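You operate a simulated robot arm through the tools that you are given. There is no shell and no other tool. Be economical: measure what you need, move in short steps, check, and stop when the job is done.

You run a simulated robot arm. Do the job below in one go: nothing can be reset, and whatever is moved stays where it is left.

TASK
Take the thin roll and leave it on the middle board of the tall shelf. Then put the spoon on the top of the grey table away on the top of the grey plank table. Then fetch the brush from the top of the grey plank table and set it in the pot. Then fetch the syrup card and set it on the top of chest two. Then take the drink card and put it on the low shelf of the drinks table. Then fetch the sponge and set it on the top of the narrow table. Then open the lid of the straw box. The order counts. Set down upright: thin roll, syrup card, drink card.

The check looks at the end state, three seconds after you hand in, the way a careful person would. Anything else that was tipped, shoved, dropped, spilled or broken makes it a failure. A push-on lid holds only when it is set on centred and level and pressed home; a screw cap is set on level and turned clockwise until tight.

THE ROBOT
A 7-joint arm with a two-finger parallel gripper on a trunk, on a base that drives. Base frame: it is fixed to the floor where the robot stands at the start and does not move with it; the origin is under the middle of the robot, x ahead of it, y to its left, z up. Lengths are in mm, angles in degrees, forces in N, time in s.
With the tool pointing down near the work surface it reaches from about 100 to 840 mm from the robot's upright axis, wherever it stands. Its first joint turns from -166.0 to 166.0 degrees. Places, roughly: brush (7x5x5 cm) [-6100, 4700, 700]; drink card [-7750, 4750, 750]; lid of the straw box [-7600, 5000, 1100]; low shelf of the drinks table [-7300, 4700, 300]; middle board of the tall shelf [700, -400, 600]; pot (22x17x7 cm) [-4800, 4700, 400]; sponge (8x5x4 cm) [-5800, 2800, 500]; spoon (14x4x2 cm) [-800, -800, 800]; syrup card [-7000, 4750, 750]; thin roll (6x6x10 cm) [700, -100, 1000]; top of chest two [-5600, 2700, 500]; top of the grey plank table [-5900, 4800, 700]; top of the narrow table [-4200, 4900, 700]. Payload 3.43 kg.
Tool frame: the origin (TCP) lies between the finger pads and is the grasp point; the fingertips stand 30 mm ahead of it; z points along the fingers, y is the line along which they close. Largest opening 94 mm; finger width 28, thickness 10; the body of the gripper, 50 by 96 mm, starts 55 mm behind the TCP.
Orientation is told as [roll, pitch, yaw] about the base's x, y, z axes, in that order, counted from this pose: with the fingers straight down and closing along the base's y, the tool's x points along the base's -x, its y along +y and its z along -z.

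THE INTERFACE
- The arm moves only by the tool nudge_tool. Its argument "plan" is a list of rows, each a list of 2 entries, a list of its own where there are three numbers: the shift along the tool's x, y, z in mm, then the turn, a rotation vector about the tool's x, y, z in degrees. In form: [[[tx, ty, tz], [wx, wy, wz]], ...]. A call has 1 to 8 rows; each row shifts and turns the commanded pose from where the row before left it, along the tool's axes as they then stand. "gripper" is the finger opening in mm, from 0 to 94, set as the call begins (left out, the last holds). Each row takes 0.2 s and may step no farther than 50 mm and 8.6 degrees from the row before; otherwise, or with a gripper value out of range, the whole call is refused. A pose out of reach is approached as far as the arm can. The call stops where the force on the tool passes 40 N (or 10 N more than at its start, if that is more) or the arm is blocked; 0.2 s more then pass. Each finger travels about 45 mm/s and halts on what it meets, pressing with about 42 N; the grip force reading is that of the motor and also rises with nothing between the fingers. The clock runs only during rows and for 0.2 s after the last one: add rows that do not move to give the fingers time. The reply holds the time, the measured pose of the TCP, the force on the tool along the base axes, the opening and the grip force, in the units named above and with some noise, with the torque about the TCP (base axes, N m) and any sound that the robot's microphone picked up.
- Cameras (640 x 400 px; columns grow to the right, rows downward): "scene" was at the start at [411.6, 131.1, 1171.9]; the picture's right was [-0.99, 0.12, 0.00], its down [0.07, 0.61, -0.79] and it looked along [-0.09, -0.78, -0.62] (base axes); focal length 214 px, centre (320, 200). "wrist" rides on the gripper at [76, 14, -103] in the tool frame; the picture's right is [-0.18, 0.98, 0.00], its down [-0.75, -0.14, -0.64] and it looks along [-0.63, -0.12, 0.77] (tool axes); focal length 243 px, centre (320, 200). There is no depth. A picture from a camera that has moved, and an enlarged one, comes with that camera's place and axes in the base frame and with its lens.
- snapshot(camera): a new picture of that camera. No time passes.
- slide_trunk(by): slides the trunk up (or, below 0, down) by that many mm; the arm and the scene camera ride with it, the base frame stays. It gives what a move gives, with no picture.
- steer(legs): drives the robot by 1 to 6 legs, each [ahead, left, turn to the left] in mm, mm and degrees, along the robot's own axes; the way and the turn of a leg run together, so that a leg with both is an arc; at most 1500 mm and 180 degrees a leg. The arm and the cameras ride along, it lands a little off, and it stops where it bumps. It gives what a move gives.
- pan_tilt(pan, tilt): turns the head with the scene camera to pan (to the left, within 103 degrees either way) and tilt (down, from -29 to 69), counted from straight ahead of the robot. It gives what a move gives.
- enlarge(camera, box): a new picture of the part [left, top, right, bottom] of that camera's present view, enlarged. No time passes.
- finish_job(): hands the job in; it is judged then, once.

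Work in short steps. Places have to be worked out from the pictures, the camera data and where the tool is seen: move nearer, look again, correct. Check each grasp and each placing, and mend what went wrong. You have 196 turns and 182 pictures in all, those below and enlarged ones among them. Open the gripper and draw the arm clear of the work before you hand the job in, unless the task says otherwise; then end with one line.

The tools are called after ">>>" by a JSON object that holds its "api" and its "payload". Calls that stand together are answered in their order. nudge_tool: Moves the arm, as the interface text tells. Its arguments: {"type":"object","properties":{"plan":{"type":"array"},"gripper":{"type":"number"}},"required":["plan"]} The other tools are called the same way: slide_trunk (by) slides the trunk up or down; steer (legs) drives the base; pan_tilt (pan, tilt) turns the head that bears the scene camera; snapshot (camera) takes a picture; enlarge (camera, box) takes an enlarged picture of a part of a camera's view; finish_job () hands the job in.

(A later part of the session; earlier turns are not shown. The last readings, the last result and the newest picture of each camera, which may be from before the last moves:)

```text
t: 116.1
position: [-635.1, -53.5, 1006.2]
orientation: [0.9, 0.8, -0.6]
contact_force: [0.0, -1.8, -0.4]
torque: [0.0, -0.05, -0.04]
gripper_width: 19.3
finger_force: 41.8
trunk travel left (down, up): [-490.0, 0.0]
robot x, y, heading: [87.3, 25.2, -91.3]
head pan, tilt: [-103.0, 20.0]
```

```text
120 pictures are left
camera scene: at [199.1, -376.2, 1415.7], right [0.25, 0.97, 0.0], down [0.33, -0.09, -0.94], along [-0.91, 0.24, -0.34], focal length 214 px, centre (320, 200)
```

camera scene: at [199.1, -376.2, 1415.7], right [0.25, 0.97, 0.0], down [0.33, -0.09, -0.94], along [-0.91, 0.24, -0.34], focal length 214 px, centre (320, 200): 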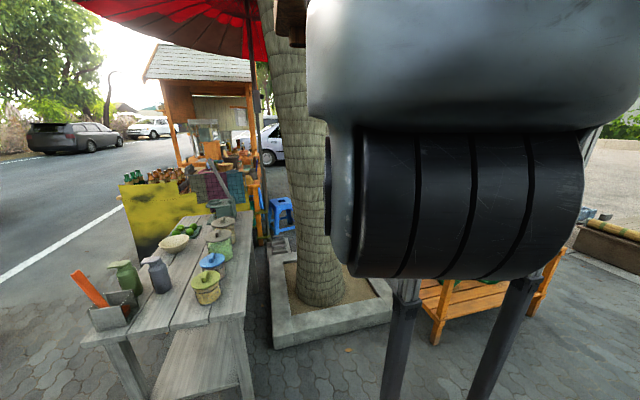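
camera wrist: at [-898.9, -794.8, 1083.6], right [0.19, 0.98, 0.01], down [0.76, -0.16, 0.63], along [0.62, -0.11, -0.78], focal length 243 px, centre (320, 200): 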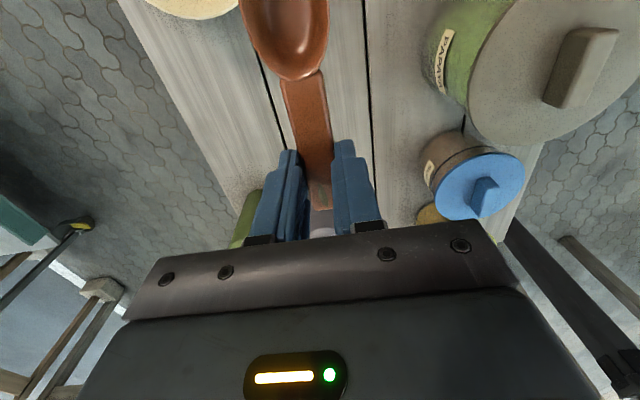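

The arm blocks the right-hand view. I back 300 mm more, then turn clockwise so the robot faces north-west along the travel direction.

>>> {"api": "steer", "payload": {"legs": [[-300, 0, 0], [0, 0, -134]]}}

>>> {"api": "pan_tilt", "payload": {"pan": 0, "tilt": 15}}

>>> {"api": "snapshot", "payload": {"camera": "scene"}}

```text
t: 123.7
position: [538.5, 901.6, 1006.7]
orientation: [1.0, 0.9, -134.6]
contact_force: [-0.5, 0.1, 0.7]
torque: [-0.02, 0.01, 0.03]
gripper_width: 19.4
finger_force: 41.7
trunk travel left (down, up): [-490.0, 0.0]
robot x, y, heading: [95.9, 328.4, 134.7]
head pan, tilt: [-103.0, 20.0]
```

```text
t: 125.5
position: [538.8, 902.1, 1006.9]
orientation: [1.0, 0.9, -134.8]
contact_force: [-0.4, 0.6, 0.2]
torque: [0.0, 0.04, 0.02]
gripper_width: 19.3
finger_force: 42.1
trunk travel left (down, up): [-490.0, 0.0]
robot x, y, heading: [99.0, 324.8, 134.8]
head pan, tilt: [0.0, 15.0]
```

```text
119 pictures are left
camera scene: at [-418.7, 547.6, 1423.8], right [0.72, 0.7, 0.0], down [0.18, -0.19, -0.97], along [-0.67, 0.69, -0.26], focal length 214 px, centre (320, 200)
```

scene: 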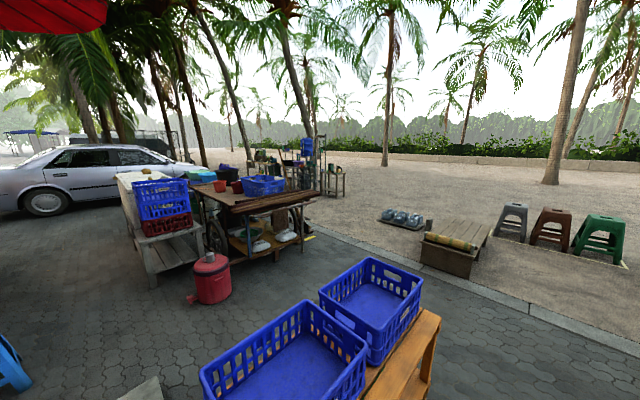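

The pavement is open to the north-east of the crates. I drive north ~2.4 m at x≈100, then west ~1.2 m along y≈2700, and look again.

>>> {"api": "steer", "payload": {"legs": [[852, -846, 0], [852, -846, 0], [822, 828, 0]]}}

>>> {"api": "snapshot", "payload": {"camera": "scene"}}

```text
t: 135.7
position: [604.7, 2999.7, 1007.6]
orientation: [0.9, 0.8, -136.4]
contact_force: [-0.3, 0.0, 0.8]
torque: [-0.02, 0.04, 0.01]
gripper_width: 19.6
finger_force: 42.3
trunk travel left (down, up): [-490.0, 0.0]
robot x, y, heading: [140.0, 2438.9, 132.0]
head pan, tilt: [0.0, 15.0]
stopped in leg 2: the robot was blocked; the commanded pose is now the measured one
```

```text
118 pictures are left
camera scene: at [-363.9, 2675.8, 1423.9], right [0.74, 0.67, 0.0], down [0.17, -0.19, -0.97], along [-0.65, 0.71, -0.26], focal length 214 px, centre (320, 200)
```

scene: 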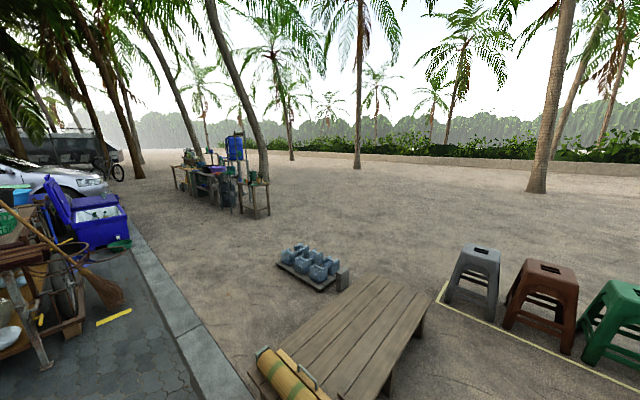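

Blocked at y≈2439, maybe by the curb. I tilt down to see what is in front of the base.

>>> {"api": "pan_tilt", "payload": {"pan": -40, "tilt": 60}}

>>> {"api": "snapshot", "payload": {"camera": "scene"}}

```text
t: 136.8
position: [606.1, 2999.3, 1006.8]
orientation: [1.0, 0.8, -136.4]
contact_force: [0.1, 0.2, 0.6]
torque: [-0.01, 0.0, 0.01]
gripper_width: 19.4
finger_force: 42.0
trunk travel left (down, up): [-490.0, 0.0]
robot x, y, heading: [145.4, 2437.8, 132.4]
head pan, tilt: [-40.0, 60.0]
```

```text
117 pictures are left
camera scene: at [-303.8, 2673.6, 1357.6], right [1.0, 0.04, 0.0], down [0.04, -0.86, -0.5], along [-0.02, 0.5, -0.87], focal length 214 px, centre (320, 200)
```

scene: 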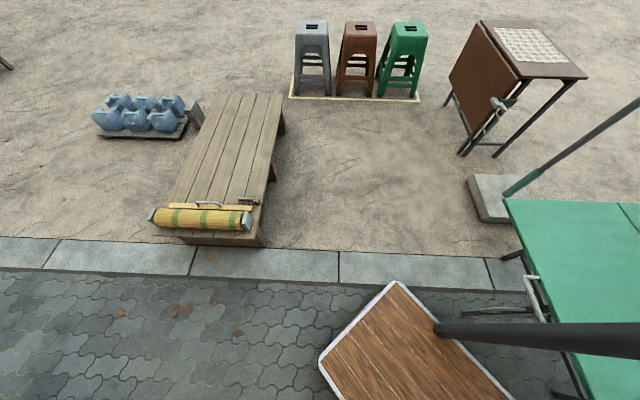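

The green folding table sits close by the base's right side. I shift west 300 mm, then test crossing the curb northward.

>>> {"api": "steer", "payload": {"legs": [[202, 221, 0], [221, -202, 0]]}}

>>> {"api": "snapshot", "payload": {"camera": "scene"}}

```text
t: 140.5
position: [307.2, 3299.3, 1005.8]
orientation: [0.9, 0.9, -136.4]
contact_force: [-0.1, 0.2, -0.8]
torque: [0.05, 0.01, -0.02]
gripper_width: 19.5
finger_force: 42.1
trunk travel left (down, up): [-490.0, 0.0]
robot x, y, heading: [-155.8, 2738.6, 132.3]
head pan, tilt: [-40.0, 60.0]
```

```text
116 pictures are left
camera scene: at [-600.7, 2972.8, 1357.6], right [1.0, 0.04, 0.0], down [0.04, -0.87, -0.5], along [-0.02, 0.5, -0.87], focal length 214 px, centre (320, 200)
```

scene: 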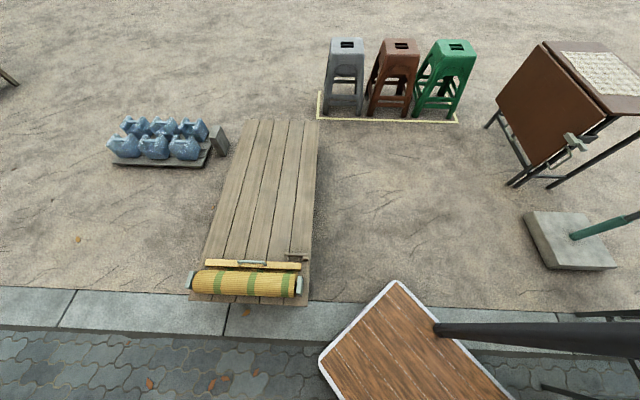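

The curb is passable. I turn to face west, go along the pavement past the bed, then look.

>>> {"api": "steer", "payload": {"legs": [[0, 0, 47.7], [300, 70, 0], [1450, 0, 0]]}}

>>> {"api": "pan_tilt", "payload": {"pan": 0, "tilt": 20}}

>>> {"api": "snapshot", "payload": {"camera": "scene"}}

```text
t: 151.5
position: [-1998.4, 3368.2, 1005.4]
orientation: [1.0, 0.9, -88.3]
contact_force: [-0.1, 0.0, 0.5]
torque: [-0.02, -0.02, 0.0]
gripper_width: 19.1
finger_force: 42.2
trunk travel left (down, up): [-490.0, 0.0]
robot x, y, heading: [-1889.6, 2649.5, -179.7]
head pan, tilt: [-40.0, 60.0]
```

```text
t: 152.6
position: [-1998.5, 3368.6, 1007.2]
orientation: [1.1, 0.8, -88.3]
contact_force: [-0.3, 0.0, 0.4]
torque: [-0.04, 0.02, 0.02]
gripper_width: 19.3
finger_force: 41.9
trunk travel left (down, up): [-490.0, 0.0]
robot x, y, heading: [-1888.8, 2650.7, -179.3]
head pan, tilt: [0.0, 20.0]
```

```text
115 pictures are left
camera scene: at [-2401.2, 2432.0, 1415.6], right [-0.01, 1.0, 0.0], down [0.34, 0.0, -0.94], along [-0.94, -0.01, -0.34], focal length 214 px, centre (320, 200)
```

scene: 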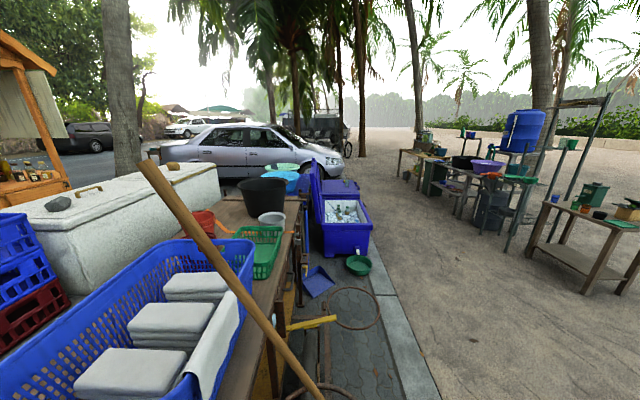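

I see the table row ahead-right on the sand. A broom stands close to the head, so I move right (north) onto the sand first.

>>> {"api": "steer", "payload": {"legs": [[0, -1250, 0]]}}

>>> {"api": "pan_tilt", "payload": {"pan": -20, "tilt": 18}}

>>> {"api": "snapshot", "payload": {"camera": "scene"}}

```text
t: 157.9
position: [-1989.8, 4421.7, 1007.1]
orientation: [0.9, 0.8, -88.8]
contact_force: [-1.0, 0.1, 0.6]
torque: [0.03, 0.01, 0.01]
gripper_width: 19.3
finger_force: 41.9
trunk travel left (down, up): [-490.0, 0.0]
robot x, y, heading: [-1885.4, 3698.9, 179.9]
head pan, tilt: [0.0, 20.0]
stopped in leg 1: the robot was blocked; the commanded pose is now the measured one
```

```text
t: 158.7
position: [-1990.0, 4422.7, 1006.9]
orientation: [1.0, 0.8, -88.8]
contact_force: [0.6, 0.0, -0.3]
torque: [0.01, -0.01, -0.01]
gripper_width: 19.3
finger_force: 41.9
trunk travel left (down, up): [-490.0, 0.0]
robot x, y, heading: [-1885.9, 3700.2, 180.0]
head pan, tilt: [-20.0, 18.0]
```

```text
114 pictures are left
camera scene: at [-2396.8, 3521.7, 1418.9], right [0.34, 0.94, 0.0], down [0.29, -0.11, -0.95], along [-0.89, 0.33, -0.31], focal length 214 px, centre (320, 200)
```

scene: 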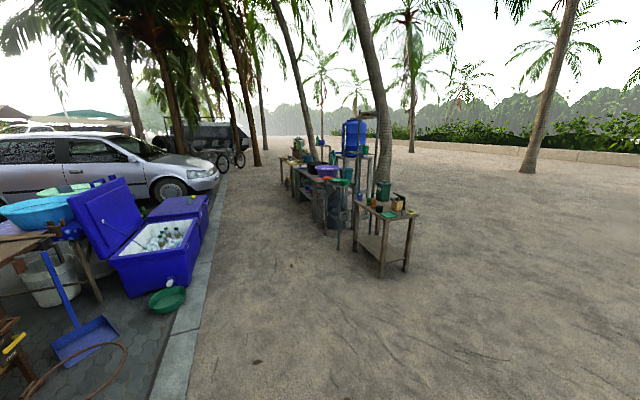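

I probably touched the jug tray's edge with the base; I move away from it. I drive west along y≈3350, keeping the arm clear of the table row.

>>> {"api": "steer", "payload": {"legs": [[100, 350, 0], [1450, 0, 0], [1250, 0, 0]]}}

>>> {"api": "pan_tilt", "payload": {"pan": -35, "tilt": 22}}

>>> {"api": "snapshot", "payload": {"camera": "scene"}}

```text
t: 173.8
position: [-4795.7, 4065.0, 1005.5]
orientation: [1.0, 0.8, -88.2]
contact_force: [0.2, 0.1, 0.6]
torque: [-0.03, -0.02, -0.01]
gripper_width: 19.4
finger_force: 42.0
trunk travel left (down, up): [-490.0, 0.0]
robot x, y, heading: [-4684.1, 3345.1, -179.5]
head pan, tilt: [-20.0, 18.0]
```

```text
t: 174.6
position: [-4796.6, 4065.4, 1004.3]
orientation: [0.9, 0.8, -88.2]
contact_force: [0.0, 0.0, -1.3]
torque: [0.0, 0.0, -0.01]
gripper_width: 19.5
finger_force: 41.8
trunk travel left (down, up): [-490.0, 0.0]
robot x, y, heading: [-4688.0, 3347.1, -179.8]
head pan, tilt: [-35.0, 22.0]
```

```text
113 pictures are left
camera scene: at [-5183.6, 3182.3, 1412.5], right [0.57, 0.82, 0.0], down [0.31, -0.21, -0.93], along [-0.76, 0.53, -0.37], focal length 214 px, centre (320, 200)
```

scene: 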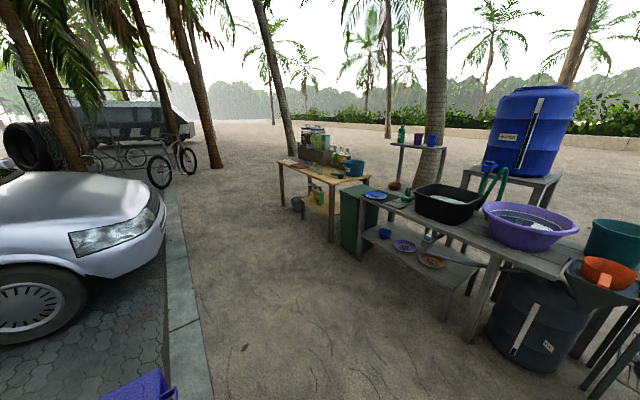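

I enlarge the grey plank table.

>>> {"api": "enlarge", "payload": {"camera": "scene", "box": [260, 120, 640, 380]}}

```text
1.54 times, centred on (450, 250) of scene
camera zoom: at [-5183.6, 3182.3, 1412.5], right [0.57, 0.82, 0.0], down [0.31, -0.21, -0.93], along [-0.76, 0.53, -0.37], focal length 330 px, centre (120, 123)
```

zoom: 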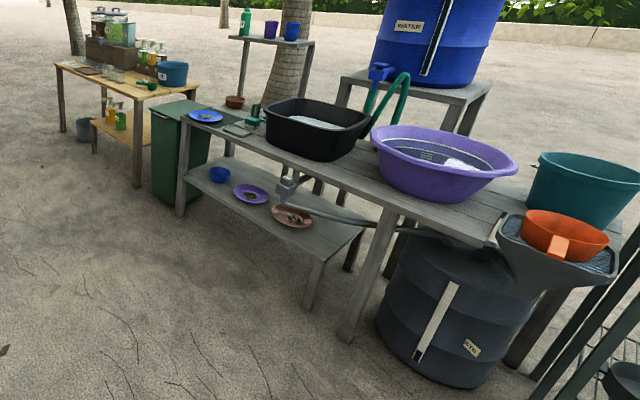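

The table runs x≈-6500..-5200 with front edge y≈4530; a green brush-like item is near (-6150,4700). I drive up so the TCP hovers near (-6050,4640).

>>> {"api": "steer", "payload": {"legs": [[0, -110, 0], [1250, 0, 0], [0, -400, 0]]}}

>>> {"api": "snapshot", "payload": {"camera": "wrist"}}

>>> {"api": "pan_tilt", "payload": {"pan": -75, "tilt": 35}}

>>> {"api": "snapshot", "payload": {"camera": "scene"}}

```text
t: 183.8
position: [-6055.4, 4569.4, 1006.2]
orientation: [0.8, 0.8, -88.1]
contact_force: [-0.5, 0.2, -0.3]
torque: [-0.01, -0.02, 0.01]
gripper_width: 19.6
finger_force: 42.0
trunk travel left (down, up): [-490.0, 0.0]
robot x, y, heading: [-5943.4, 3847.5, -179.6]
head pan, tilt: [-35.0, 22.0]
```

```text
111 pictures are left
camera wrist: at [-6044.5, 4642.9, 1110.3], right [0.99, -0.15, 0.01], down [-0.13, -0.77, 0.63], along [-0.09, -0.62, -0.78], focal length 243 px, centre (320, 200)
```

wrist: 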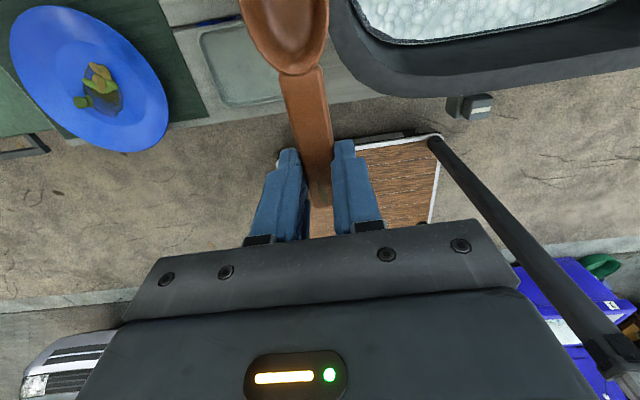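

```text
t: 184.8
position: [-6054.5, 4568.7, 1005.4]
orientation: [0.9, 0.8, -88.2]
contact_force: [0.5, 0.1, 0.0]
torque: [0.0, -0.04, -0.02]
gripper_width: 19.6
finger_force: 41.6
trunk travel left (down, up): [-490.0, 0.0]
robot x, y, heading: [-5943.7, 3849.3, -179.4]
head pan, tilt: [-75.0, 35.0]
```

```text
110 pictures are left
camera scene: at [-6388.4, 3718.1, 1391.9], right [0.96, 0.27, 0.0], down [0.15, -0.55, -0.82], along [-0.22, 0.79, -0.57], focal length 214 px, centre (320, 200)
```

scene: 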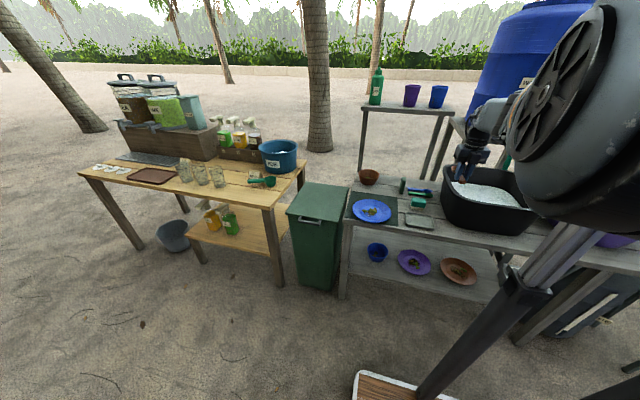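

I enlarge the plank table and the drinks table.

>>> {"api": "enlarge", "payload": {"camera": "scene", "box": [320, 140, 560, 290]}}

>>> {"api": "enlarge", "payload": {"camera": "scene", "box": [60, 60, 320, 260]}}

```text
2.67 times, centred on (440, 215) of scene
camera zoom: at [-6388.4, 3718.1, 1391.9], right [0.96, 0.27, 0.0], down [0.15, -0.55, -0.82], along [-0.22, 0.79, -0.57], focal length 572 px, centre (0, 160)
```

zoom: 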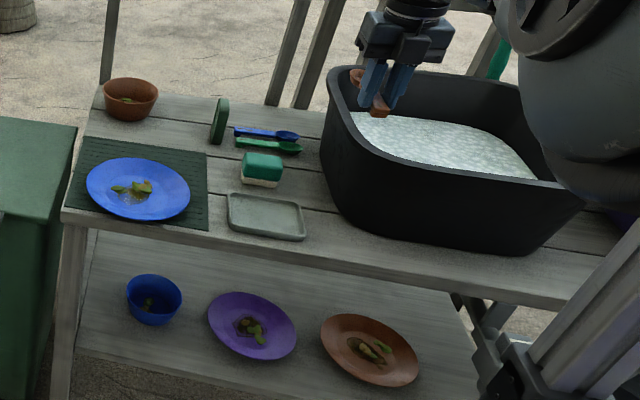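

```text
2.00 times, centred on (190, 160) of scene
camera zoom: at [-6388.4, 3718.1, 1391.9], right [0.96, 0.27, 0.0], down [0.15, -0.55, -0.82], along [-0.22, 0.79, -0.57], focal length 429 px, centre (580, 280)
```

zoom: 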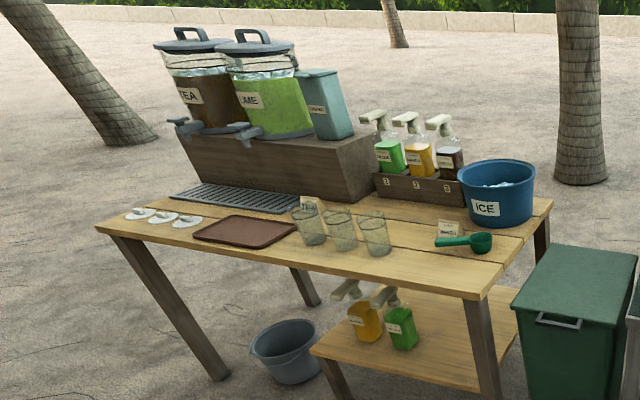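

I see the brush (green/white block at ≈(-6140,4740)), other spoons, and a free patch at the back-left, between the brown bowl and the standing scourer, around (-6290,4905). I drive so the spoon hangs above it.

>>> {"api": "steer", "payload": {"legs": [[235, 0, 0], [0, -300, 0]]}}

>>> {"api": "snapshot", "payload": {"camera": "wrist"}}

>>> {"api": "snapshot", "payload": {"camera": "scene"}}

```text
t: 188.2
position: [-6294.3, 4838.1, 1007.2]
orientation: [0.8, 0.3, -88.0]
contact_force: [1.2, -0.8, -0.4]
torque: [-0.01, 0.02, 0.04]
gripper_width: 19.5
finger_force: 42.5
trunk travel left (down, up): [-490.0, 0.0]
robot x, y, heading: [-6181.4, 4127.6, -179.1]
head pan, tilt: [-75.0, 35.0]
stopped in leg 2: the robot was blocked; the commanded pose is now the measured one
```

```text
107 pictures are left
camera wrist: at [-6283.2, 4913.4, 1109.5], right [0.99, -0.15, 0.01], down [-0.12, -0.76, 0.64], along [-0.09, -0.63, -0.77], focal length 243 px, centre (320, 200)
```

wrist: 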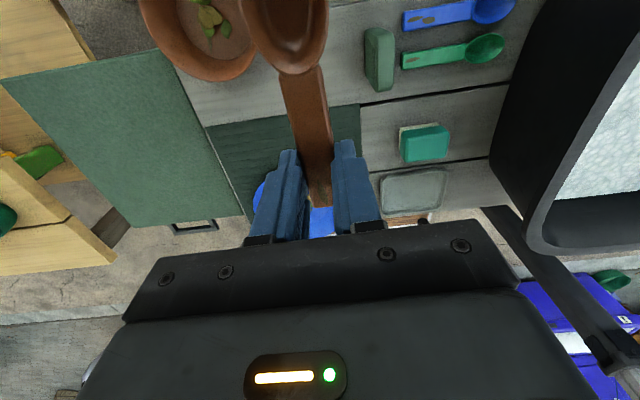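

```text
106 pictures are left
camera scene: at [-6625.0, 3988.6, 1391.3], right [0.96, 0.27, 0.0], down [0.16, -0.55, -0.82], along [-0.22, 0.79, -0.57], focal length 214 px, centre (320, 200)
```

scene: 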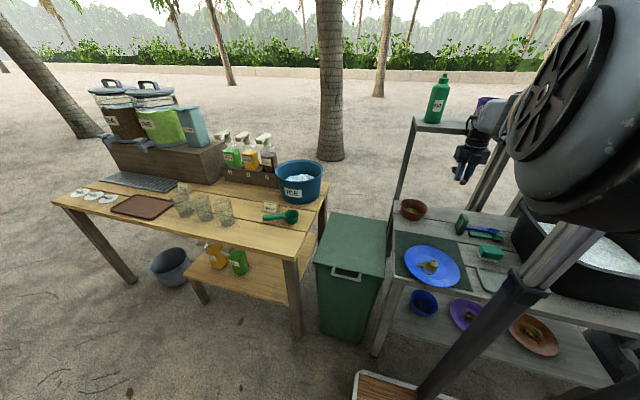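

The free patch is right below: bowl edge x≈-6373, scourer x≈-6230, mat edge y≈4772. I lower the trunk 245 mm and check.

>>> {"api": "slide_trunk", "payload": {"by": -235}}

>>> {"api": "snapshot", "payload": {"camera": "wrist"}}

>>> {"api": "snapshot", "payload": {"camera": "scene"}}

```text
t: 190.6
position: [-6294.0, 4840.8, 767.0]
orientation: [0.7, 0.1, -88.0]
contact_force: [0.6, 0.0, 0.2]
torque: [0.01, 0.03, -0.03]
gripper_width: 19.2
finger_force: 42.5
trunk travel left (down, up): [-255.0, 235.0]
robot x, y, heading: [-6183.6, 4126.5, -179.2]
head pan, tilt: [-75.0, 35.0]
```

```text
105 pictures are left
camera wrist: at [-6282.7, 4917.5, 871.1], right [0.99, -0.15, 0.01], down [-0.12, -0.76, 0.64], along [-0.09, -0.63, -0.77], focal length 243 px, centre (320, 200)
```

wrist: 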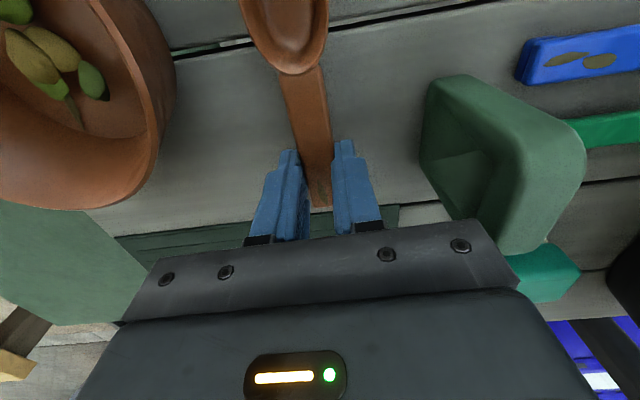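

```text
104 pictures are left
camera scene: at [-6624.4, 3993.7, 1156.9], right [0.96, 0.27, 0.0], down [0.15, -0.55, -0.82], along [-0.22, 0.79, -0.57], focal length 214 px, centre (320, 200)
```

scene: 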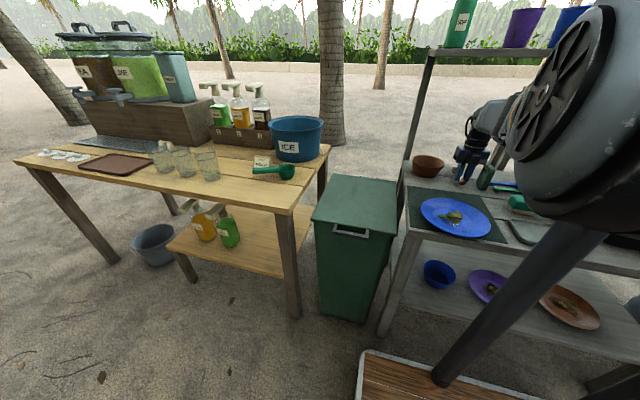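

All clear between bowl and scourer. I lower further in small trunk steps.

>>> {"api": "slide_trunk", "payload": {"by": -18}}

>>> {"api": "slide_trunk", "payload": {"by": -8}}

>>> {"api": "slide_trunk", "payload": {"by": -6}}

```text
t: 191.3
position: [-6293.6, 4843.1, 753.2]
orientation: [0.9, 0.4, -87.9]
contact_force: [-0.8, -1.6, 22.7]
torque: [0.51, 0.07, -0.01]
gripper_width: 19.5
finger_force: 42.1
trunk travel left (down, up): [-237.0, 253.0]
robot x, y, heading: [-6182.4, 4128.3, -179.3]
head pan, tilt: [-75.0, 35.0]
```

```text
t: 191.7
position: [-6293.2, 4843.7, 750.0]
orientation: [0.7, 0.3, -88.0]
contact_force: [-0.2, -2.1, 8.9]
torque: [-0.27, 0.08, 0.03]
gripper_width: 19.4
finger_force: 42.4
trunk travel left (down, up): [-233.0, 257.0]
robot x, y, heading: [-6182.4, 4126.0, -179.2]
head pan, tilt: [-75.0, 35.0]
stopped: the force on the tool passed its limit at 51 N (the readings are from after the stop); the commanded pose is now the measured one
```

```text
t: 192.1
position: [-6292.6, 4843.6, 750.7]
orientation: [0.8, 0.3, -88.0]
contact_force: [-0.4, -4.7, 10.4]
torque: [-0.38, 0.14, 0.06]
gripper_width: 19.4
finger_force: 41.7
trunk travel left (down, up): [-229.0, 261.0]
robot x, y, heading: [-6180.6, 4125.4, -179.5]
head pan, tilt: [-75.0, 35.0]
stopped: the force on the tool passed its limit at 47 N (the readings are from after the stop); the commanded pose is now the measured one
```

Touchdown (table ≈ z 719). I open the gripper modestly.

>>> {"api": "nudge_tool", "payload": {"plan": [[[0, 0, -1], [0, 0, 0]], [[0, 0, 0], [0, 0, 0]], [[0, 0, 0], [0, 0, 0]], [[0, 0, 0], [0, 0, 0]]], "gripper": 48}}

>>> {"api": "slide_trunk", "payload": {"by": 150}}

>>> {"api": "snapshot", "payload": {"camera": "wrist"}}

```text
t: 193.1
position: [-6292.0, 4844.4, 749.8]
orientation: [0.8, 0.4, -88.1]
contact_force: [7.7, 0.9, 6.1]
torque: [-0.04, -0.01, 0.08]
gripper_width: 44.0
finger_force: 0.1
trunk travel left (down, up): [-229.0, 261.0]
robot x, y, heading: [-6180.0, 4124.2, -179.3]
head pan, tilt: [-75.0, 35.0]
```

```text
t: 194.8
position: [-6293.2, 4845.6, 899.6]
orientation: [0.8, 0.3, -87.9]
contact_force: [-0.6, -0.1, -0.3]
torque: [-0.01, 0.01, 0.01]
gripper_width: 47.9
finger_force: 0.1
trunk travel left (down, up): [-379.0, 111.0]
robot x, y, heading: [-6178.8, 4125.8, -179.3]
head pan, tilt: [-75.0, 35.0]
```

```text
103 pictures are left
camera wrist: at [-6282.6, 4919.8, 1003.7], right [0.99, -0.15, 0.01], down [-0.12, -0.76, 0.64], along [-0.09, -0.63, -0.77], focal length 243 px, centre (320, 200)
```

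wrist: 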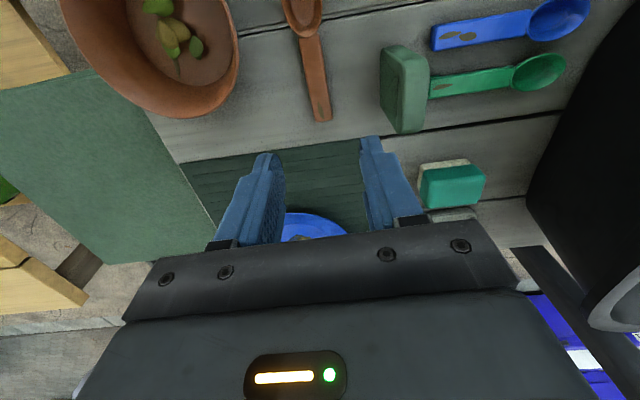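

The spoon rests properly next to the bowl. The brush is at ≈(-6147,4722), 70 mm along x; I shift the base so the gripper is above it, fully open.

>>> {"api": "steer", "payload": {"legs": [[-146, 122, 0]]}}

>>> {"api": "nudge_tool", "payload": {"plan": [[[0, 0, 0], [0, 0, 0]], [[0, 0, 0], [0, 0, 0]], [[0, 0, 0], [0, 0, 0]]], "gripper": 94}}

>>> {"api": "snapshot", "payload": {"camera": "wrist"}}

```text
t: 196.4
position: [-6145.6, 4723.6, 899.4]
orientation: [0.8, 0.3, -88.0]
contact_force: [0.0, 0.0, -0.4]
torque: [0.03, -0.01, 0.04]
gripper_width: 47.7
finger_force: 0.2
trunk travel left (down, up): [-379.0, 111.0]
robot x, y, heading: [-6033.2, 4003.1, -179.3]
head pan, tilt: [-75.0, 35.0]
```

```text
t: 197.2
position: [-6145.8, 4722.6, 900.1]
orientation: [0.7, 0.2, -88.0]
contact_force: [0.0, 0.8, 1.0]
torque: [0.04, 0.0, -0.01]
gripper_width: 94.1
finger_force: 0.0
trunk travel left (down, up): [-379.0, 111.0]
robot x, y, heading: [-6033.9, 4008.7, -179.6]
head pan, tilt: [-75.0, 35.0]
```

```text
102 pictures are left
camera wrist: at [-6135.0, 4798.4, 1003.8], right [0.99, -0.15, 0.01], down [-0.12, -0.76, 0.64], along [-0.09, -0.63, -0.77], focal length 243 px, centre (320, 200)
```

wrist: 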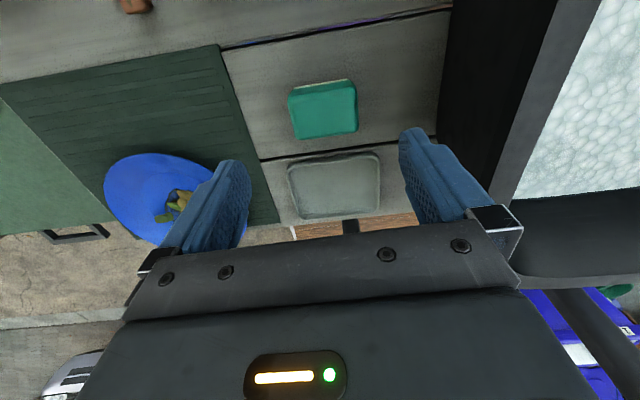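

Brush centre ≈(-6142,4722). I shift 4 mm and lower the trunk 115 mm.

>>> {"api": "nudge_tool", "payload": {"plan": [[[0, 4, 0], [0, 0, 0]]]}}

>>> {"api": "slide_trunk", "payload": {"by": -105}}

>>> {"api": "snapshot", "payload": {"camera": "wrist"}}

```text
t: 197.6
position: [-6141.6, 4724.0, 899.7]
orientation: [0.9, 0.3, -88.0]
contact_force: [0.2, -0.7, -1.4]
torque: [0.0, 0.01, -0.02]
gripper_width: 94.0
finger_force: 0.0
trunk travel left (down, up): [-379.0, 111.0]
robot x, y, heading: [-6033.7, 4007.0, -179.3]
head pan, tilt: [-75.0, 35.0]
```

```text
t: 199.0
position: [-6140.5, 4722.9, 795.9]
orientation: [0.7, 0.3, -88.0]
contact_force: [0.0, 1.3, 0.6]
torque: [0.03, -0.01, -0.04]
gripper_width: 94.0
finger_force: 0.1
trunk travel left (down, up): [-274.0, 216.0]
robot x, y, heading: [-6034.6, 4003.8, -179.1]
head pan, tilt: [-75.0, 35.0]
```

```text
101 pictures are left
camera wrist: at [-6130.9, 4798.8, 898.8], right [0.99, -0.15, 0.01], down [-0.12, -0.76, 0.64], along [-0.09, -0.63, -0.77], focal length 243 px, centre (320, 200)
```

wrist: 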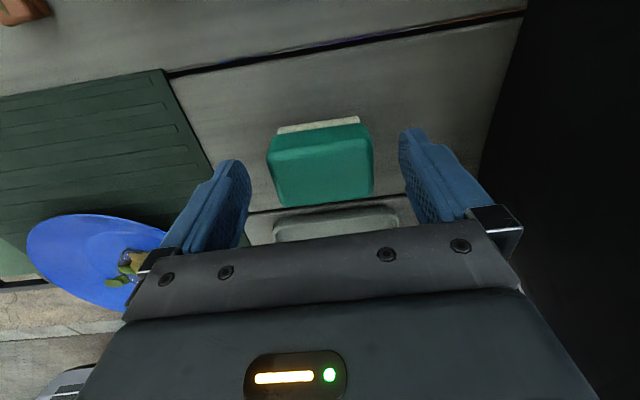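

Centred. I lower 40 mm and close.

>>> {"api": "slide_trunk", "payload": {"by": -40}}

>>> {"api": "nudge_tool", "payload": {"plan": [[[0, 0, 0], [0, 0, 0]], [[0, 0, 0], [0, 0, 0]], [[0, 0, 0], [0, 0, 0]], [[0, 0, 0], [0, 0, 0]], [[0, 0, 0], [0, 0, 0]]], "gripper": 40}}

>>> {"api": "snapshot", "payload": {"camera": "wrist"}}

```text
t: 199.8
position: [-6142.2, 4723.5, 755.0]
orientation: [0.8, 0.3, -88.0]
contact_force: [0.0, 0.1, 0.3]
torque: [-0.02, 0.03, 0.0]
gripper_width: 94.2
finger_force: 0.1
trunk travel left (down, up): [-234.0, 256.0]
robot x, y, heading: [-6035.9, 4006.8, -179.3]
head pan, tilt: [-75.0, 35.0]
```

```text
t: 201.0
position: [-6142.2, 4723.7, 754.4]
orientation: [0.8, 0.3, -87.9]
contact_force: [0.3, 0.1, 0.9]
torque: [-0.01, 0.06, 0.01]
gripper_width: 71.2
finger_force: 41.8
trunk travel left (down, up): [-234.0, 256.0]
robot x, y, heading: [-6036.6, 4005.1, -179.3]
head pan, tilt: [-75.0, 35.0]
```

```text
100 pictures are left
camera wrist: at [-6131.0, 4798.8, 858.8], right [0.99, -0.15, 0.01], down [-0.12, -0.76, 0.64], along [-0.09, -0.63, -0.77], focal length 243 px, centre (320, 200)
```

wrist: 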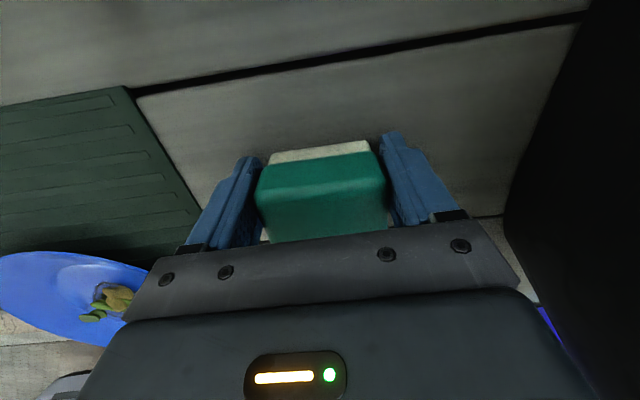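

Brush gripped (71 mm). I raise it, back away south, and drive east to look for the pot.

>>> {"api": "slide_trunk", "payload": {"by": 250}}

>>> {"api": "steer", "payload": {"legs": [[0, 500, 0], [-1200, 0, 0]]}}

>>> {"api": "pan_tilt", "payload": {"pan": -75, "tilt": 35}}

>>> {"api": "snapshot", "payload": {"camera": "scene"}}

>>> {"api": "snapshot", "payload": {"camera": "wrist"}}

```text
t: 203.6
position: [-6141.4, 4723.5, 1004.9]
orientation: [0.9, 0.3, -88.0]
contact_force: [-0.4, 0.1, -0.9]
torque: [0.01, -0.01, 0.03]
gripper_width: 71.3
finger_force: 42.3
trunk travel left (down, up): [-484.0, 6.0]
robot x, y, heading: [-6033.6, 4006.5, -179.5]
head pan, tilt: [-75.0, 35.0]
```

```text
t: 212.2
position: [-4939.9, 4229.5, 1004.6]
orientation: [0.8, 0.3, -88.7]
contact_force: [-0.6, 0.1, -0.3]
torque: [0.01, -0.04, 0.01]
gripper_width: 71.6
finger_force: 41.6
trunk travel left (down, up): [-484.0, 6.0]
robot x, y, heading: [-4839.8, 3507.8, 180.0]
head pan, tilt: [-75.0, 35.0]
```

```text
t: 212.8
position: [-4938.2, 4228.9, 1004.2]
orientation: [0.9, 0.2, -88.7]
contact_force: [0.1, -0.9, -0.9]
torque: [-0.04, 0.04, 0.01]
gripper_width: 71.3
finger_force: 42.2
trunk travel left (down, up): [-484.0, 6.0]
robot x, y, heading: [-4842.0, 3508.5, 179.9]
head pan, tilt: [-75.0, 35.0]
```

```text
99 pictures are left
camera scene: at [-5284.3, 3381.8, 1385.9], right [0.97, 0.26, 0.0], down [0.15, -0.55, -0.82], along [-0.21, 0.79, -0.57], focal length 214 px, centre (320, 200)
```

scene: 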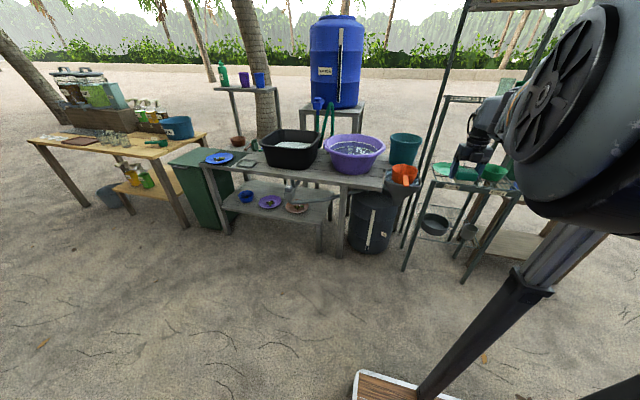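

```text
98 pictures are left
camera wrist: at [-4927.2, 4303.9, 1108.5], right [0.99, -0.16, 0.01], down [-0.13, -0.76, 0.64], along [-0.09, -0.63, -0.77], focal length 243 px, centre (320, 200)
```

wrist: 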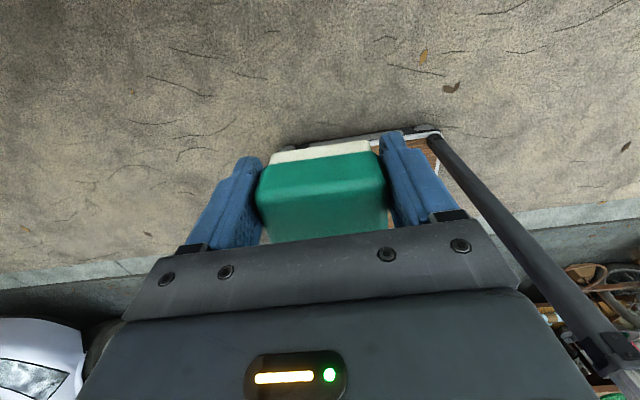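

I enlarge the dark rack with pots.

>>> {"api": "enlarge", "payload": {"camera": "scene", "box": [380, 60, 600, 290]}}

```text
1.74 times, centred on (490, 175) of scene
camera zoom: at [-5284.3, 3381.8, 1385.9], right [0.97, 0.26, 0.0], down [0.15, -0.55, -0.82], along [-0.21, 0.79, -0.57], focal length 373 px, centre (24, 244)
```

zoom: 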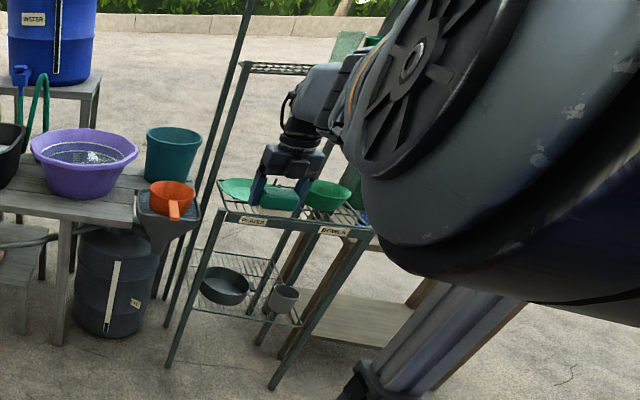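

The pot sits on the rack's lower wire shelf at ≈(-4806,4655), shelf z≈380, with another shelf above at z≈780. I'll enter with the forward-pitched tool as for the roll. First turn the wrist 180° to the good configuration.

>>> {"api": "nudge_tool", "payload": {"plan": [[[0, 0, 0], [0, 0, 8.5]], [[0, 0, 0], [0, 0, 8.5]], [[0, 0, 0], [0, 0, 8.5]], [[0, 0, 0], [0, 0, 8.5]], [[0, 0, 0], [0, 0, 8.5]], [[0, 0, 0], [0, 0, 8.5]], [[0, 0, 0], [0, 0, 8.5]], [[0, 0, 0], [0, 0, 8.5]]]}}

>>> {"api": "nudge_tool", "payload": {"plan": [[[0, 0, 0], [0, 0, 8.5]], [[0, 0, 0], [0, 0, 8.5]], [[0, 0, 0], [0, 0, 8.5]], [[0, 0, 0], [0, 0, 8.5]], [[0, 0, 0], [0, 0, 8.5]], [[0, 0, 0], [0, 0, 8.5]], [[0, 0, 0], [0, 0, 8.5]], [[0, 0, 0], [0, 0, 8.5]]]}}

>>> {"api": "nudge_tool", "payload": {"plan": [[[0, 0, 0], [0, 0, 8.5]], [[0, 0, 0], [0, 0, 8.5]], [[0, 0, 0], [0, 0, 8.5]], [[0, 0, 0], [0, 0, 8.5]], [[0, 0, 0], [0, 0, 8.5]]]}}

>>> {"api": "slide_trunk", "payload": {"by": -300}}

```text
t: 214.6
position: [-4939.1, 4229.3, 1004.6]
orientation: [0.1, 0.9, -156.8]
contact_force: [-0.4, 0.0, -0.3]
torque: [0.02, -0.04, 0.03]
gripper_width: 71.4
finger_force: 41.6
trunk travel left (down, up): [-484.0, 6.0]
robot x, y, heading: [-4841.6, 3510.4, 180.1]
head pan, tilt: [-75.0, 35.0]
```

```text
t: 216.4
position: [-4938.5, 4228.9, 1005.5]
orientation: [-0.9, 0.4, 135.3]
contact_force: [0.6, 0.1, -0.4]
torque: [0.04, -0.01, 0.0]
gripper_width: 71.1
finger_force: 42.0
trunk travel left (down, up): [-484.0, 6.0]
robot x, y, heading: [-4837.6, 3511.4, 179.8]
head pan, tilt: [-75.0, 35.0]
```

```text
t: 217.6
position: [-4938.0, 4228.7, 1004.9]
orientation: [-0.8, -0.2, 92.6]
contact_force: [-0.5, 0.4, -0.1]
torque: [0.02, -0.02, -0.02]
gripper_width: 71.5
finger_force: 42.0
trunk travel left (down, up): [-484.0, 6.0]
robot x, y, heading: [-4840.9, 3507.0, 180.0]
head pan, tilt: [-75.0, 35.0]
```

```text
t: 220.6
position: [-4938.3, 4228.6, 705.1]
orientation: [-0.7, -0.1, 92.9]
contact_force: [0.1, -0.8, -1.6]
torque: [-0.01, 0.0, -0.03]
gripper_width: 71.2
finger_force: 41.9
trunk travel left (down, up): [-184.0, 306.0]
robot x, y, heading: [-4837.6, 3505.5, 179.9]
head pan, tilt: [-75.0, 35.0]
```

Now pitch forward 40° and view from the wrist.

>>> {"api": "nudge_tool", "payload": {"plan": [[[0, 0, 0], [0, -8, 0]], [[0, 0, 0], [0, -8, 0]], [[0, 0, 0], [0, -8, 0]], [[0, 0, 0], [0, -8, 0]], [[0, 0, 0], [0, -8, 0]]]}}

>>> {"api": "slide_trunk", "payload": {"by": -180}}

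>>> {"api": "snapshot", "payload": {"camera": "wrist"}}

>>> {"api": "snapshot", "payload": {"camera": "scene"}}

```text
t: 221.8
position: [-4907.4, 4325.8, 679.2]
orientation: [-1.1, -40.3, 93.4]
contact_force: [0.2, 1.0, -1.2]
torque: [-0.06, -0.03, 0.04]
gripper_width: 71.3
finger_force: 41.3
out of reach, approached as far as the arm can: row 1, 2, 3, 4, 5
trunk travel left (down, up): [-184.0, 306.0]
robot x, y, heading: [-4835.0, 3511.2, 180.4]
head pan, tilt: [-75.0, 35.0]
```

```text
t: 223.8
position: [-4907.2, 4324.5, 499.2]
orientation: [-1.0, -40.2, 93.5]
contact_force: [0.3, 0.5, -0.7]
torque: [-0.01, 0.02, -0.02]
gripper_width: 71.3
finger_force: 41.9
trunk travel left (down, up): [-4.0, 486.0]
robot x, y, heading: [-4839.1, 3513.0, 180.0]
head pan, tilt: [-75.0, 35.0]
```

```text
96 pictures are left
camera wrist: at [-4915.5, 4199.7, 528.0], right [-0.99, 0.09, 0.11], down [0.12, 0.17, 0.98], along [0.07, 0.98, -0.18], focal length 243 px, centre (320, 200)
```

wrist: 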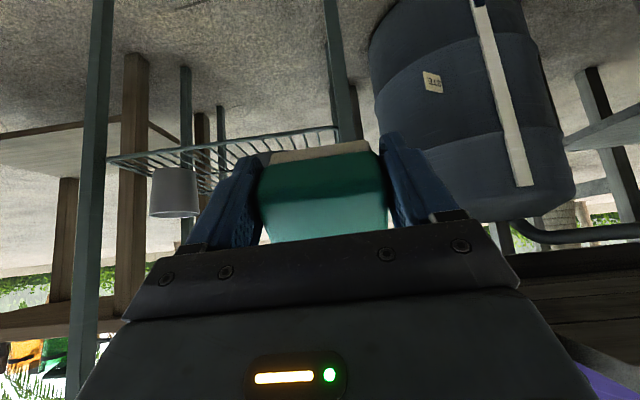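

```text
95 pictures are left
camera scene: at [-5284.2, 3381.8, 906.0], right [0.97, 0.26, 0.0], down [0.15, -0.55, -0.82], along [-0.21, 0.79, -0.57], focal length 214 px, centre (320, 200)
```

scene: 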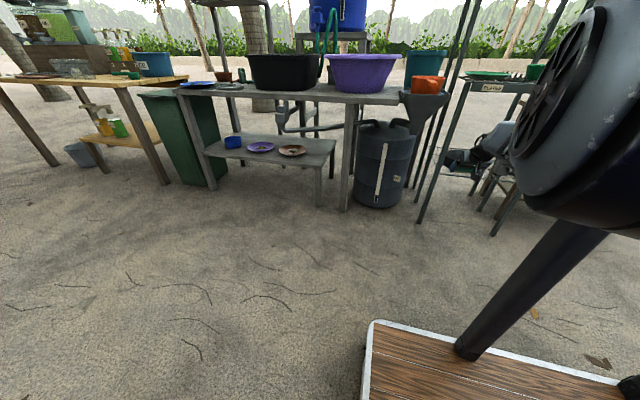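

The lower shelf is at z≈350. I shift east 100 mm with the base to face the pot and look.

>>> {"api": "steer", "payload": {"legs": [[-100, 0, 0]]}}

>>> {"api": "snapshot", "payload": {"camera": "wrist"}}

>>> {"api": "enlarge", "payload": {"camera": "scene", "box": [380, 40, 580, 240]}}

```text
t: 224.9
position: [-4805.7, 4325.2, 498.7]
orientation: [-1.0, -40.2, 93.4]
contact_force: [-0.7, 0.2, -1.1]
torque: [-0.03, 0.02, 0.02]
gripper_width: 71.2
finger_force: 41.8
trunk travel left (down, up): [-4.0, 486.0]
robot x, y, heading: [-4733.0, 3511.2, 180.0]
head pan, tilt: [-75.0, 35.0]
```

```text
94 pictures are left
camera wrist: at [-4814.4, 4199.6, 527.9], right [-0.99, 0.09, 0.11], down [0.12, 0.17, 0.98], along [0.07, 0.98, -0.18], focal length 243 px, centre (320, 200)
```

wrist: 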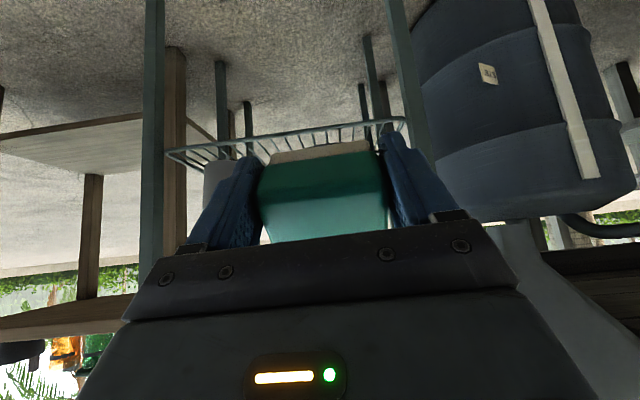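

```text
2.00 times, centred on (480, 140) of scene
camera zoom: at [-5184.1, 3382.2, 905.9], right [0.97, 0.26, 0.0], down [0.15, -0.55, -0.82], along [-0.21, 0.79, -0.57], focal length 429 px, centre (0, 320)
```

zoom: 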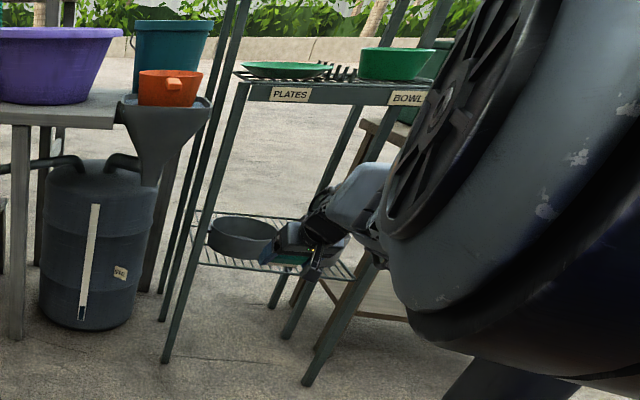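

Pot centre ≈(-4808,4685), rim z≈420. I advance 300 mm north with the base at this height (brush bottom ≈456), then check.

>>> {"api": "steer", "payload": {"legs": [[0, -250, 0]]}}

>>> {"api": "snapshot", "payload": {"camera": "wrist"}}

>>> {"api": "enlarge", "payload": {"camera": "scene", "box": [380, 40, 580, 240]}}

```text
t: 226.7
position: [-4806.9, 4574.3, 498.6]
orientation: [-1.0, -40.2, 93.5]
contact_force: [-0.4, -0.8, -0.2]
torque: [0.01, -0.03, 0.01]
gripper_width: 71.3
finger_force: 42.2
trunk travel left (down, up): [-4.0, 486.0]
robot x, y, heading: [-4741.9, 3757.9, 179.9]
head pan, tilt: [-75.0, 35.0]
```

```text
92 pictures are left
camera wrist: at [-4813.6, 4449.3, 527.9], right [-0.99, 0.09, 0.11], down [0.12, 0.17, 0.98], along [0.07, 0.98, -0.18], focal length 243 px, centre (320, 200)
```

wrist: 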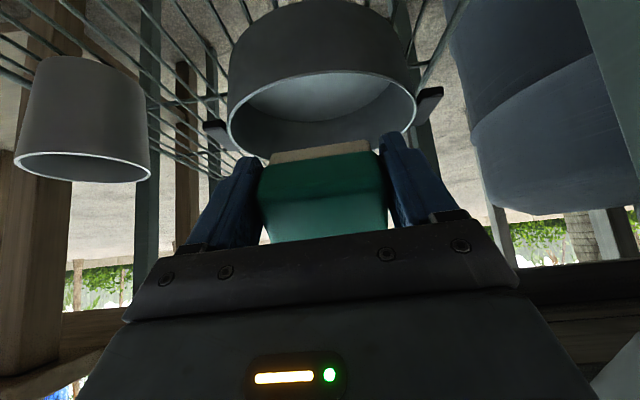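

```text
2.00 times, centred on (480, 140) of scene
camera zoom: at [-5183.8, 3632.1, 905.9], right [0.97, 0.26, 0.0], down [0.15, -0.55, -0.82], along [-0.21, 0.79, -0.57], focal length 429 px, centre (0, 320)
```

zoom: 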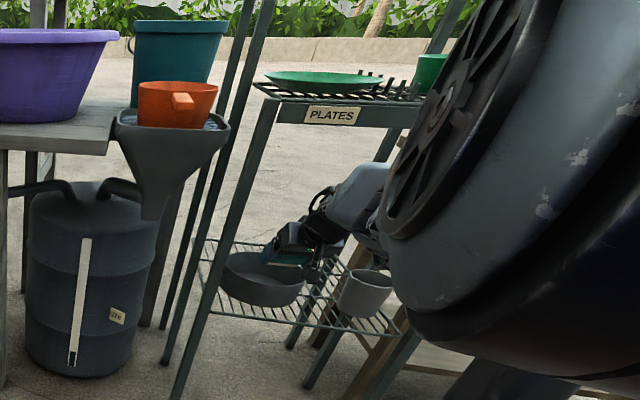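

The pot: centre (-4808,4684), rim z≈410, exactly ahead. I advance 104 mm.

>>> {"api": "steer", "payload": {"legs": [[0, -104, 0]]}}

>>> {"api": "snapshot", "payload": {"camera": "wrist"}}

>>> {"api": "enlarge", "payload": {"camera": "scene", "box": [380, 40, 580, 240]}}

```text
t: 227.9
position: [-4805.7, 4681.6, 498.6]
orientation: [-1.0, -40.2, 93.3]
contact_force: [-0.5, -0.2, -0.9]
torque: [-0.02, 0.03, 0.0]
gripper_width: 71.6
finger_force: 42.0
trunk travel left (down, up): [-4.0, 486.0]
robot x, y, heading: [-4738.7, 3860.3, 179.7]
head pan, tilt: [-75.0, 35.0]
```

```text
90 pictures are left
camera wrist: at [-4813.5, 4554.3, 527.9], right [-0.99, 0.09, 0.11], down [0.12, 0.17, 0.98], along [0.07, 0.98, -0.18], focal length 243 px, centre (320, 200)
```

wrist: 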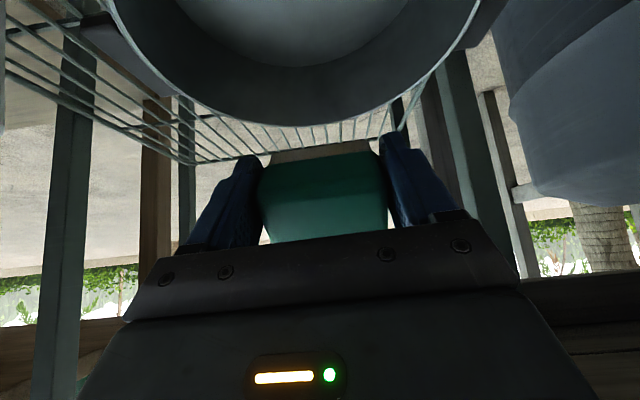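

```text
2.00 times, centred on (480, 140) of scene
camera zoom: at [-5183.6, 3737.1, 905.9], right [0.97, 0.26, 0.0], down [0.15, -0.55, -0.82], along [-0.21, 0.79, -0.57], focal length 429 px, centre (0, 320)
```

zoom: 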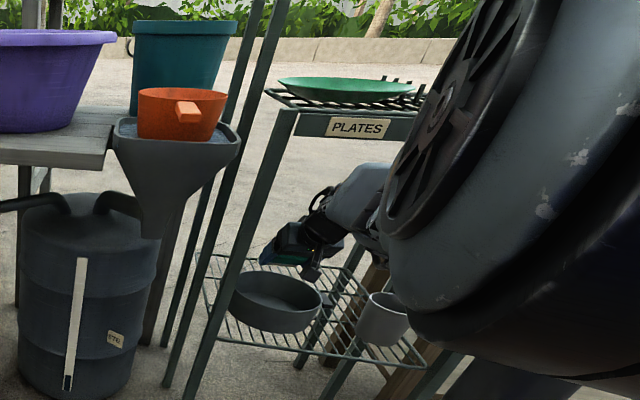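

Brush is above the pot. I lower with the arm in 10 mm steps.

>>> {"api": "nudge_tool", "payload": {"plan": [[[6.4, 0, 7.7], [0, 0, 0]], [[6.4, 0, 7.7], [0, 0, 0]], [[6.4, 0, 7.7], [0, 0, 0]], [[6.4, 0, 7.7], [0, 0, 0]], [[6.4, 0, 7.7], [0, 0, 0]], [[6.4, 0, 7.7], [0, 0, 0]], [[6.4, 0, 7.7], [0, 0, 0]]]}}

>>> {"api": "snapshot", "payload": {"camera": "wrist"}}

>>> {"api": "enlarge", "payload": {"camera": "scene", "box": [420, 100, 560, 220]}}

```text
t: 229.5
position: [-4825.3, 4659.6, 425.3]
orientation: [-1.1, -40.2, 93.4]
contact_force: [-0.3, 0.6, 0.0]
torque: [0.04, 0.01, -0.02]
gripper_width: 71.6
finger_force: 41.9
out of reach, approached as far as the arm can: row 2, 4, 5, 6, 7
trunk travel left (down, up): [-4.0, 486.0]
robot x, y, heading: [-4739.4, 3861.9, 179.9]
head pan, tilt: [-75.0, 35.0]
```

```text
88 pictures are left
camera wrist: at [-4833.7, 4533.9, 454.2], right [-0.99, 0.09, 0.1], down [0.12, 0.17, 0.98], along [0.07, 0.98, -0.18], focal length 243 px, centre (320, 200)
```

wrist: 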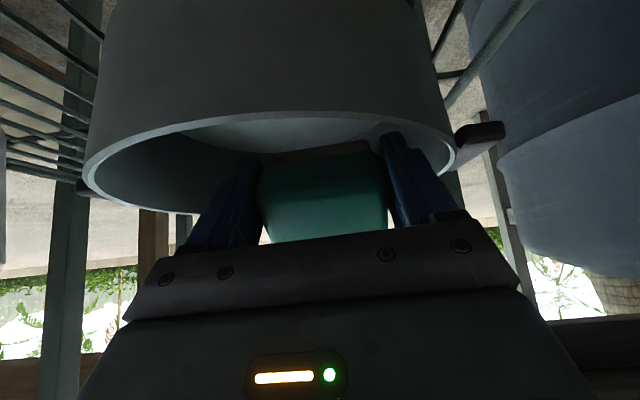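

```text
3.33 times, centred on (490, 160) of scene
camera zoom: at [-5183.6, 3737.1, 906.0], right [0.97, 0.26, 0.0], down [0.15, -0.55, -0.82], along [-0.21, 0.79, -0.57], focal length 715 px, centre (-247, 333)
```

zoom: 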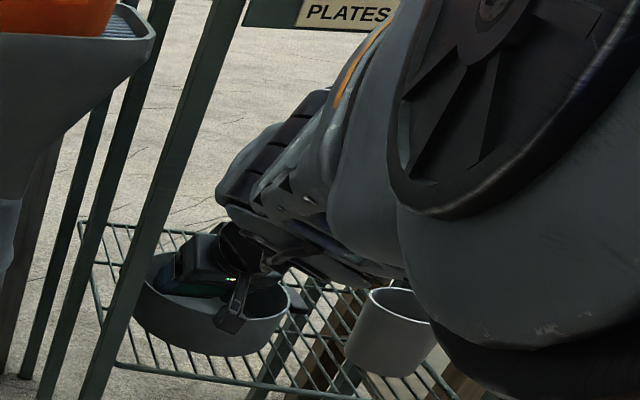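

It's inside the pot rim. I shift the base slightly (+15,+20) to recentre and lower further.

>>> {"api": "steer", "payload": {"legs": [[-15, -20, 0]]}}

>>> {"api": "nudge_tool", "payload": {"plan": [[[3.2, 0, 3.85], [0, 0, 0]], [[3.2, 0, 3.85], [0, 0, 0]], [[3.2, 0, 3.85], [0, 0, 0]], [[3.2, 0, 3.85], [0, 0, 0]], [[0, 0, 0], [0, 0, 0]]]}}

```text
t: 230.3
position: [-4810.5, 4679.9, 425.0]
orientation: [-1.0, -40.2, 93.5]
contact_force: [-0.1, 0.2, -0.8]
torque: [-0.01, 0.01, 0.0]
gripper_width: 71.5
finger_force: 41.8
trunk travel left (down, up): [-4.0, 486.0]
robot x, y, heading: [-4722.2, 3884.2, 179.9]
head pan, tilt: [-75.0, 35.0]
```

```text
t: 231.5
position: [-4813.8, 4674.5, 413.7]
orientation: [-0.9, -40.2, 93.5]
contact_force: [-0.4, 1.7, -0.6]
torque: [0.01, -0.02, 0.0]
gripper_width: 71.2
finger_force: 41.9
out of reach, approached as far as the arm can: row 2, 3, 4
trunk travel left (down, up): [-4.0, 486.0]
robot x, y, heading: [-4722.1, 3886.1, 179.7]
head pan, tilt: [-75.0, 35.0]
```

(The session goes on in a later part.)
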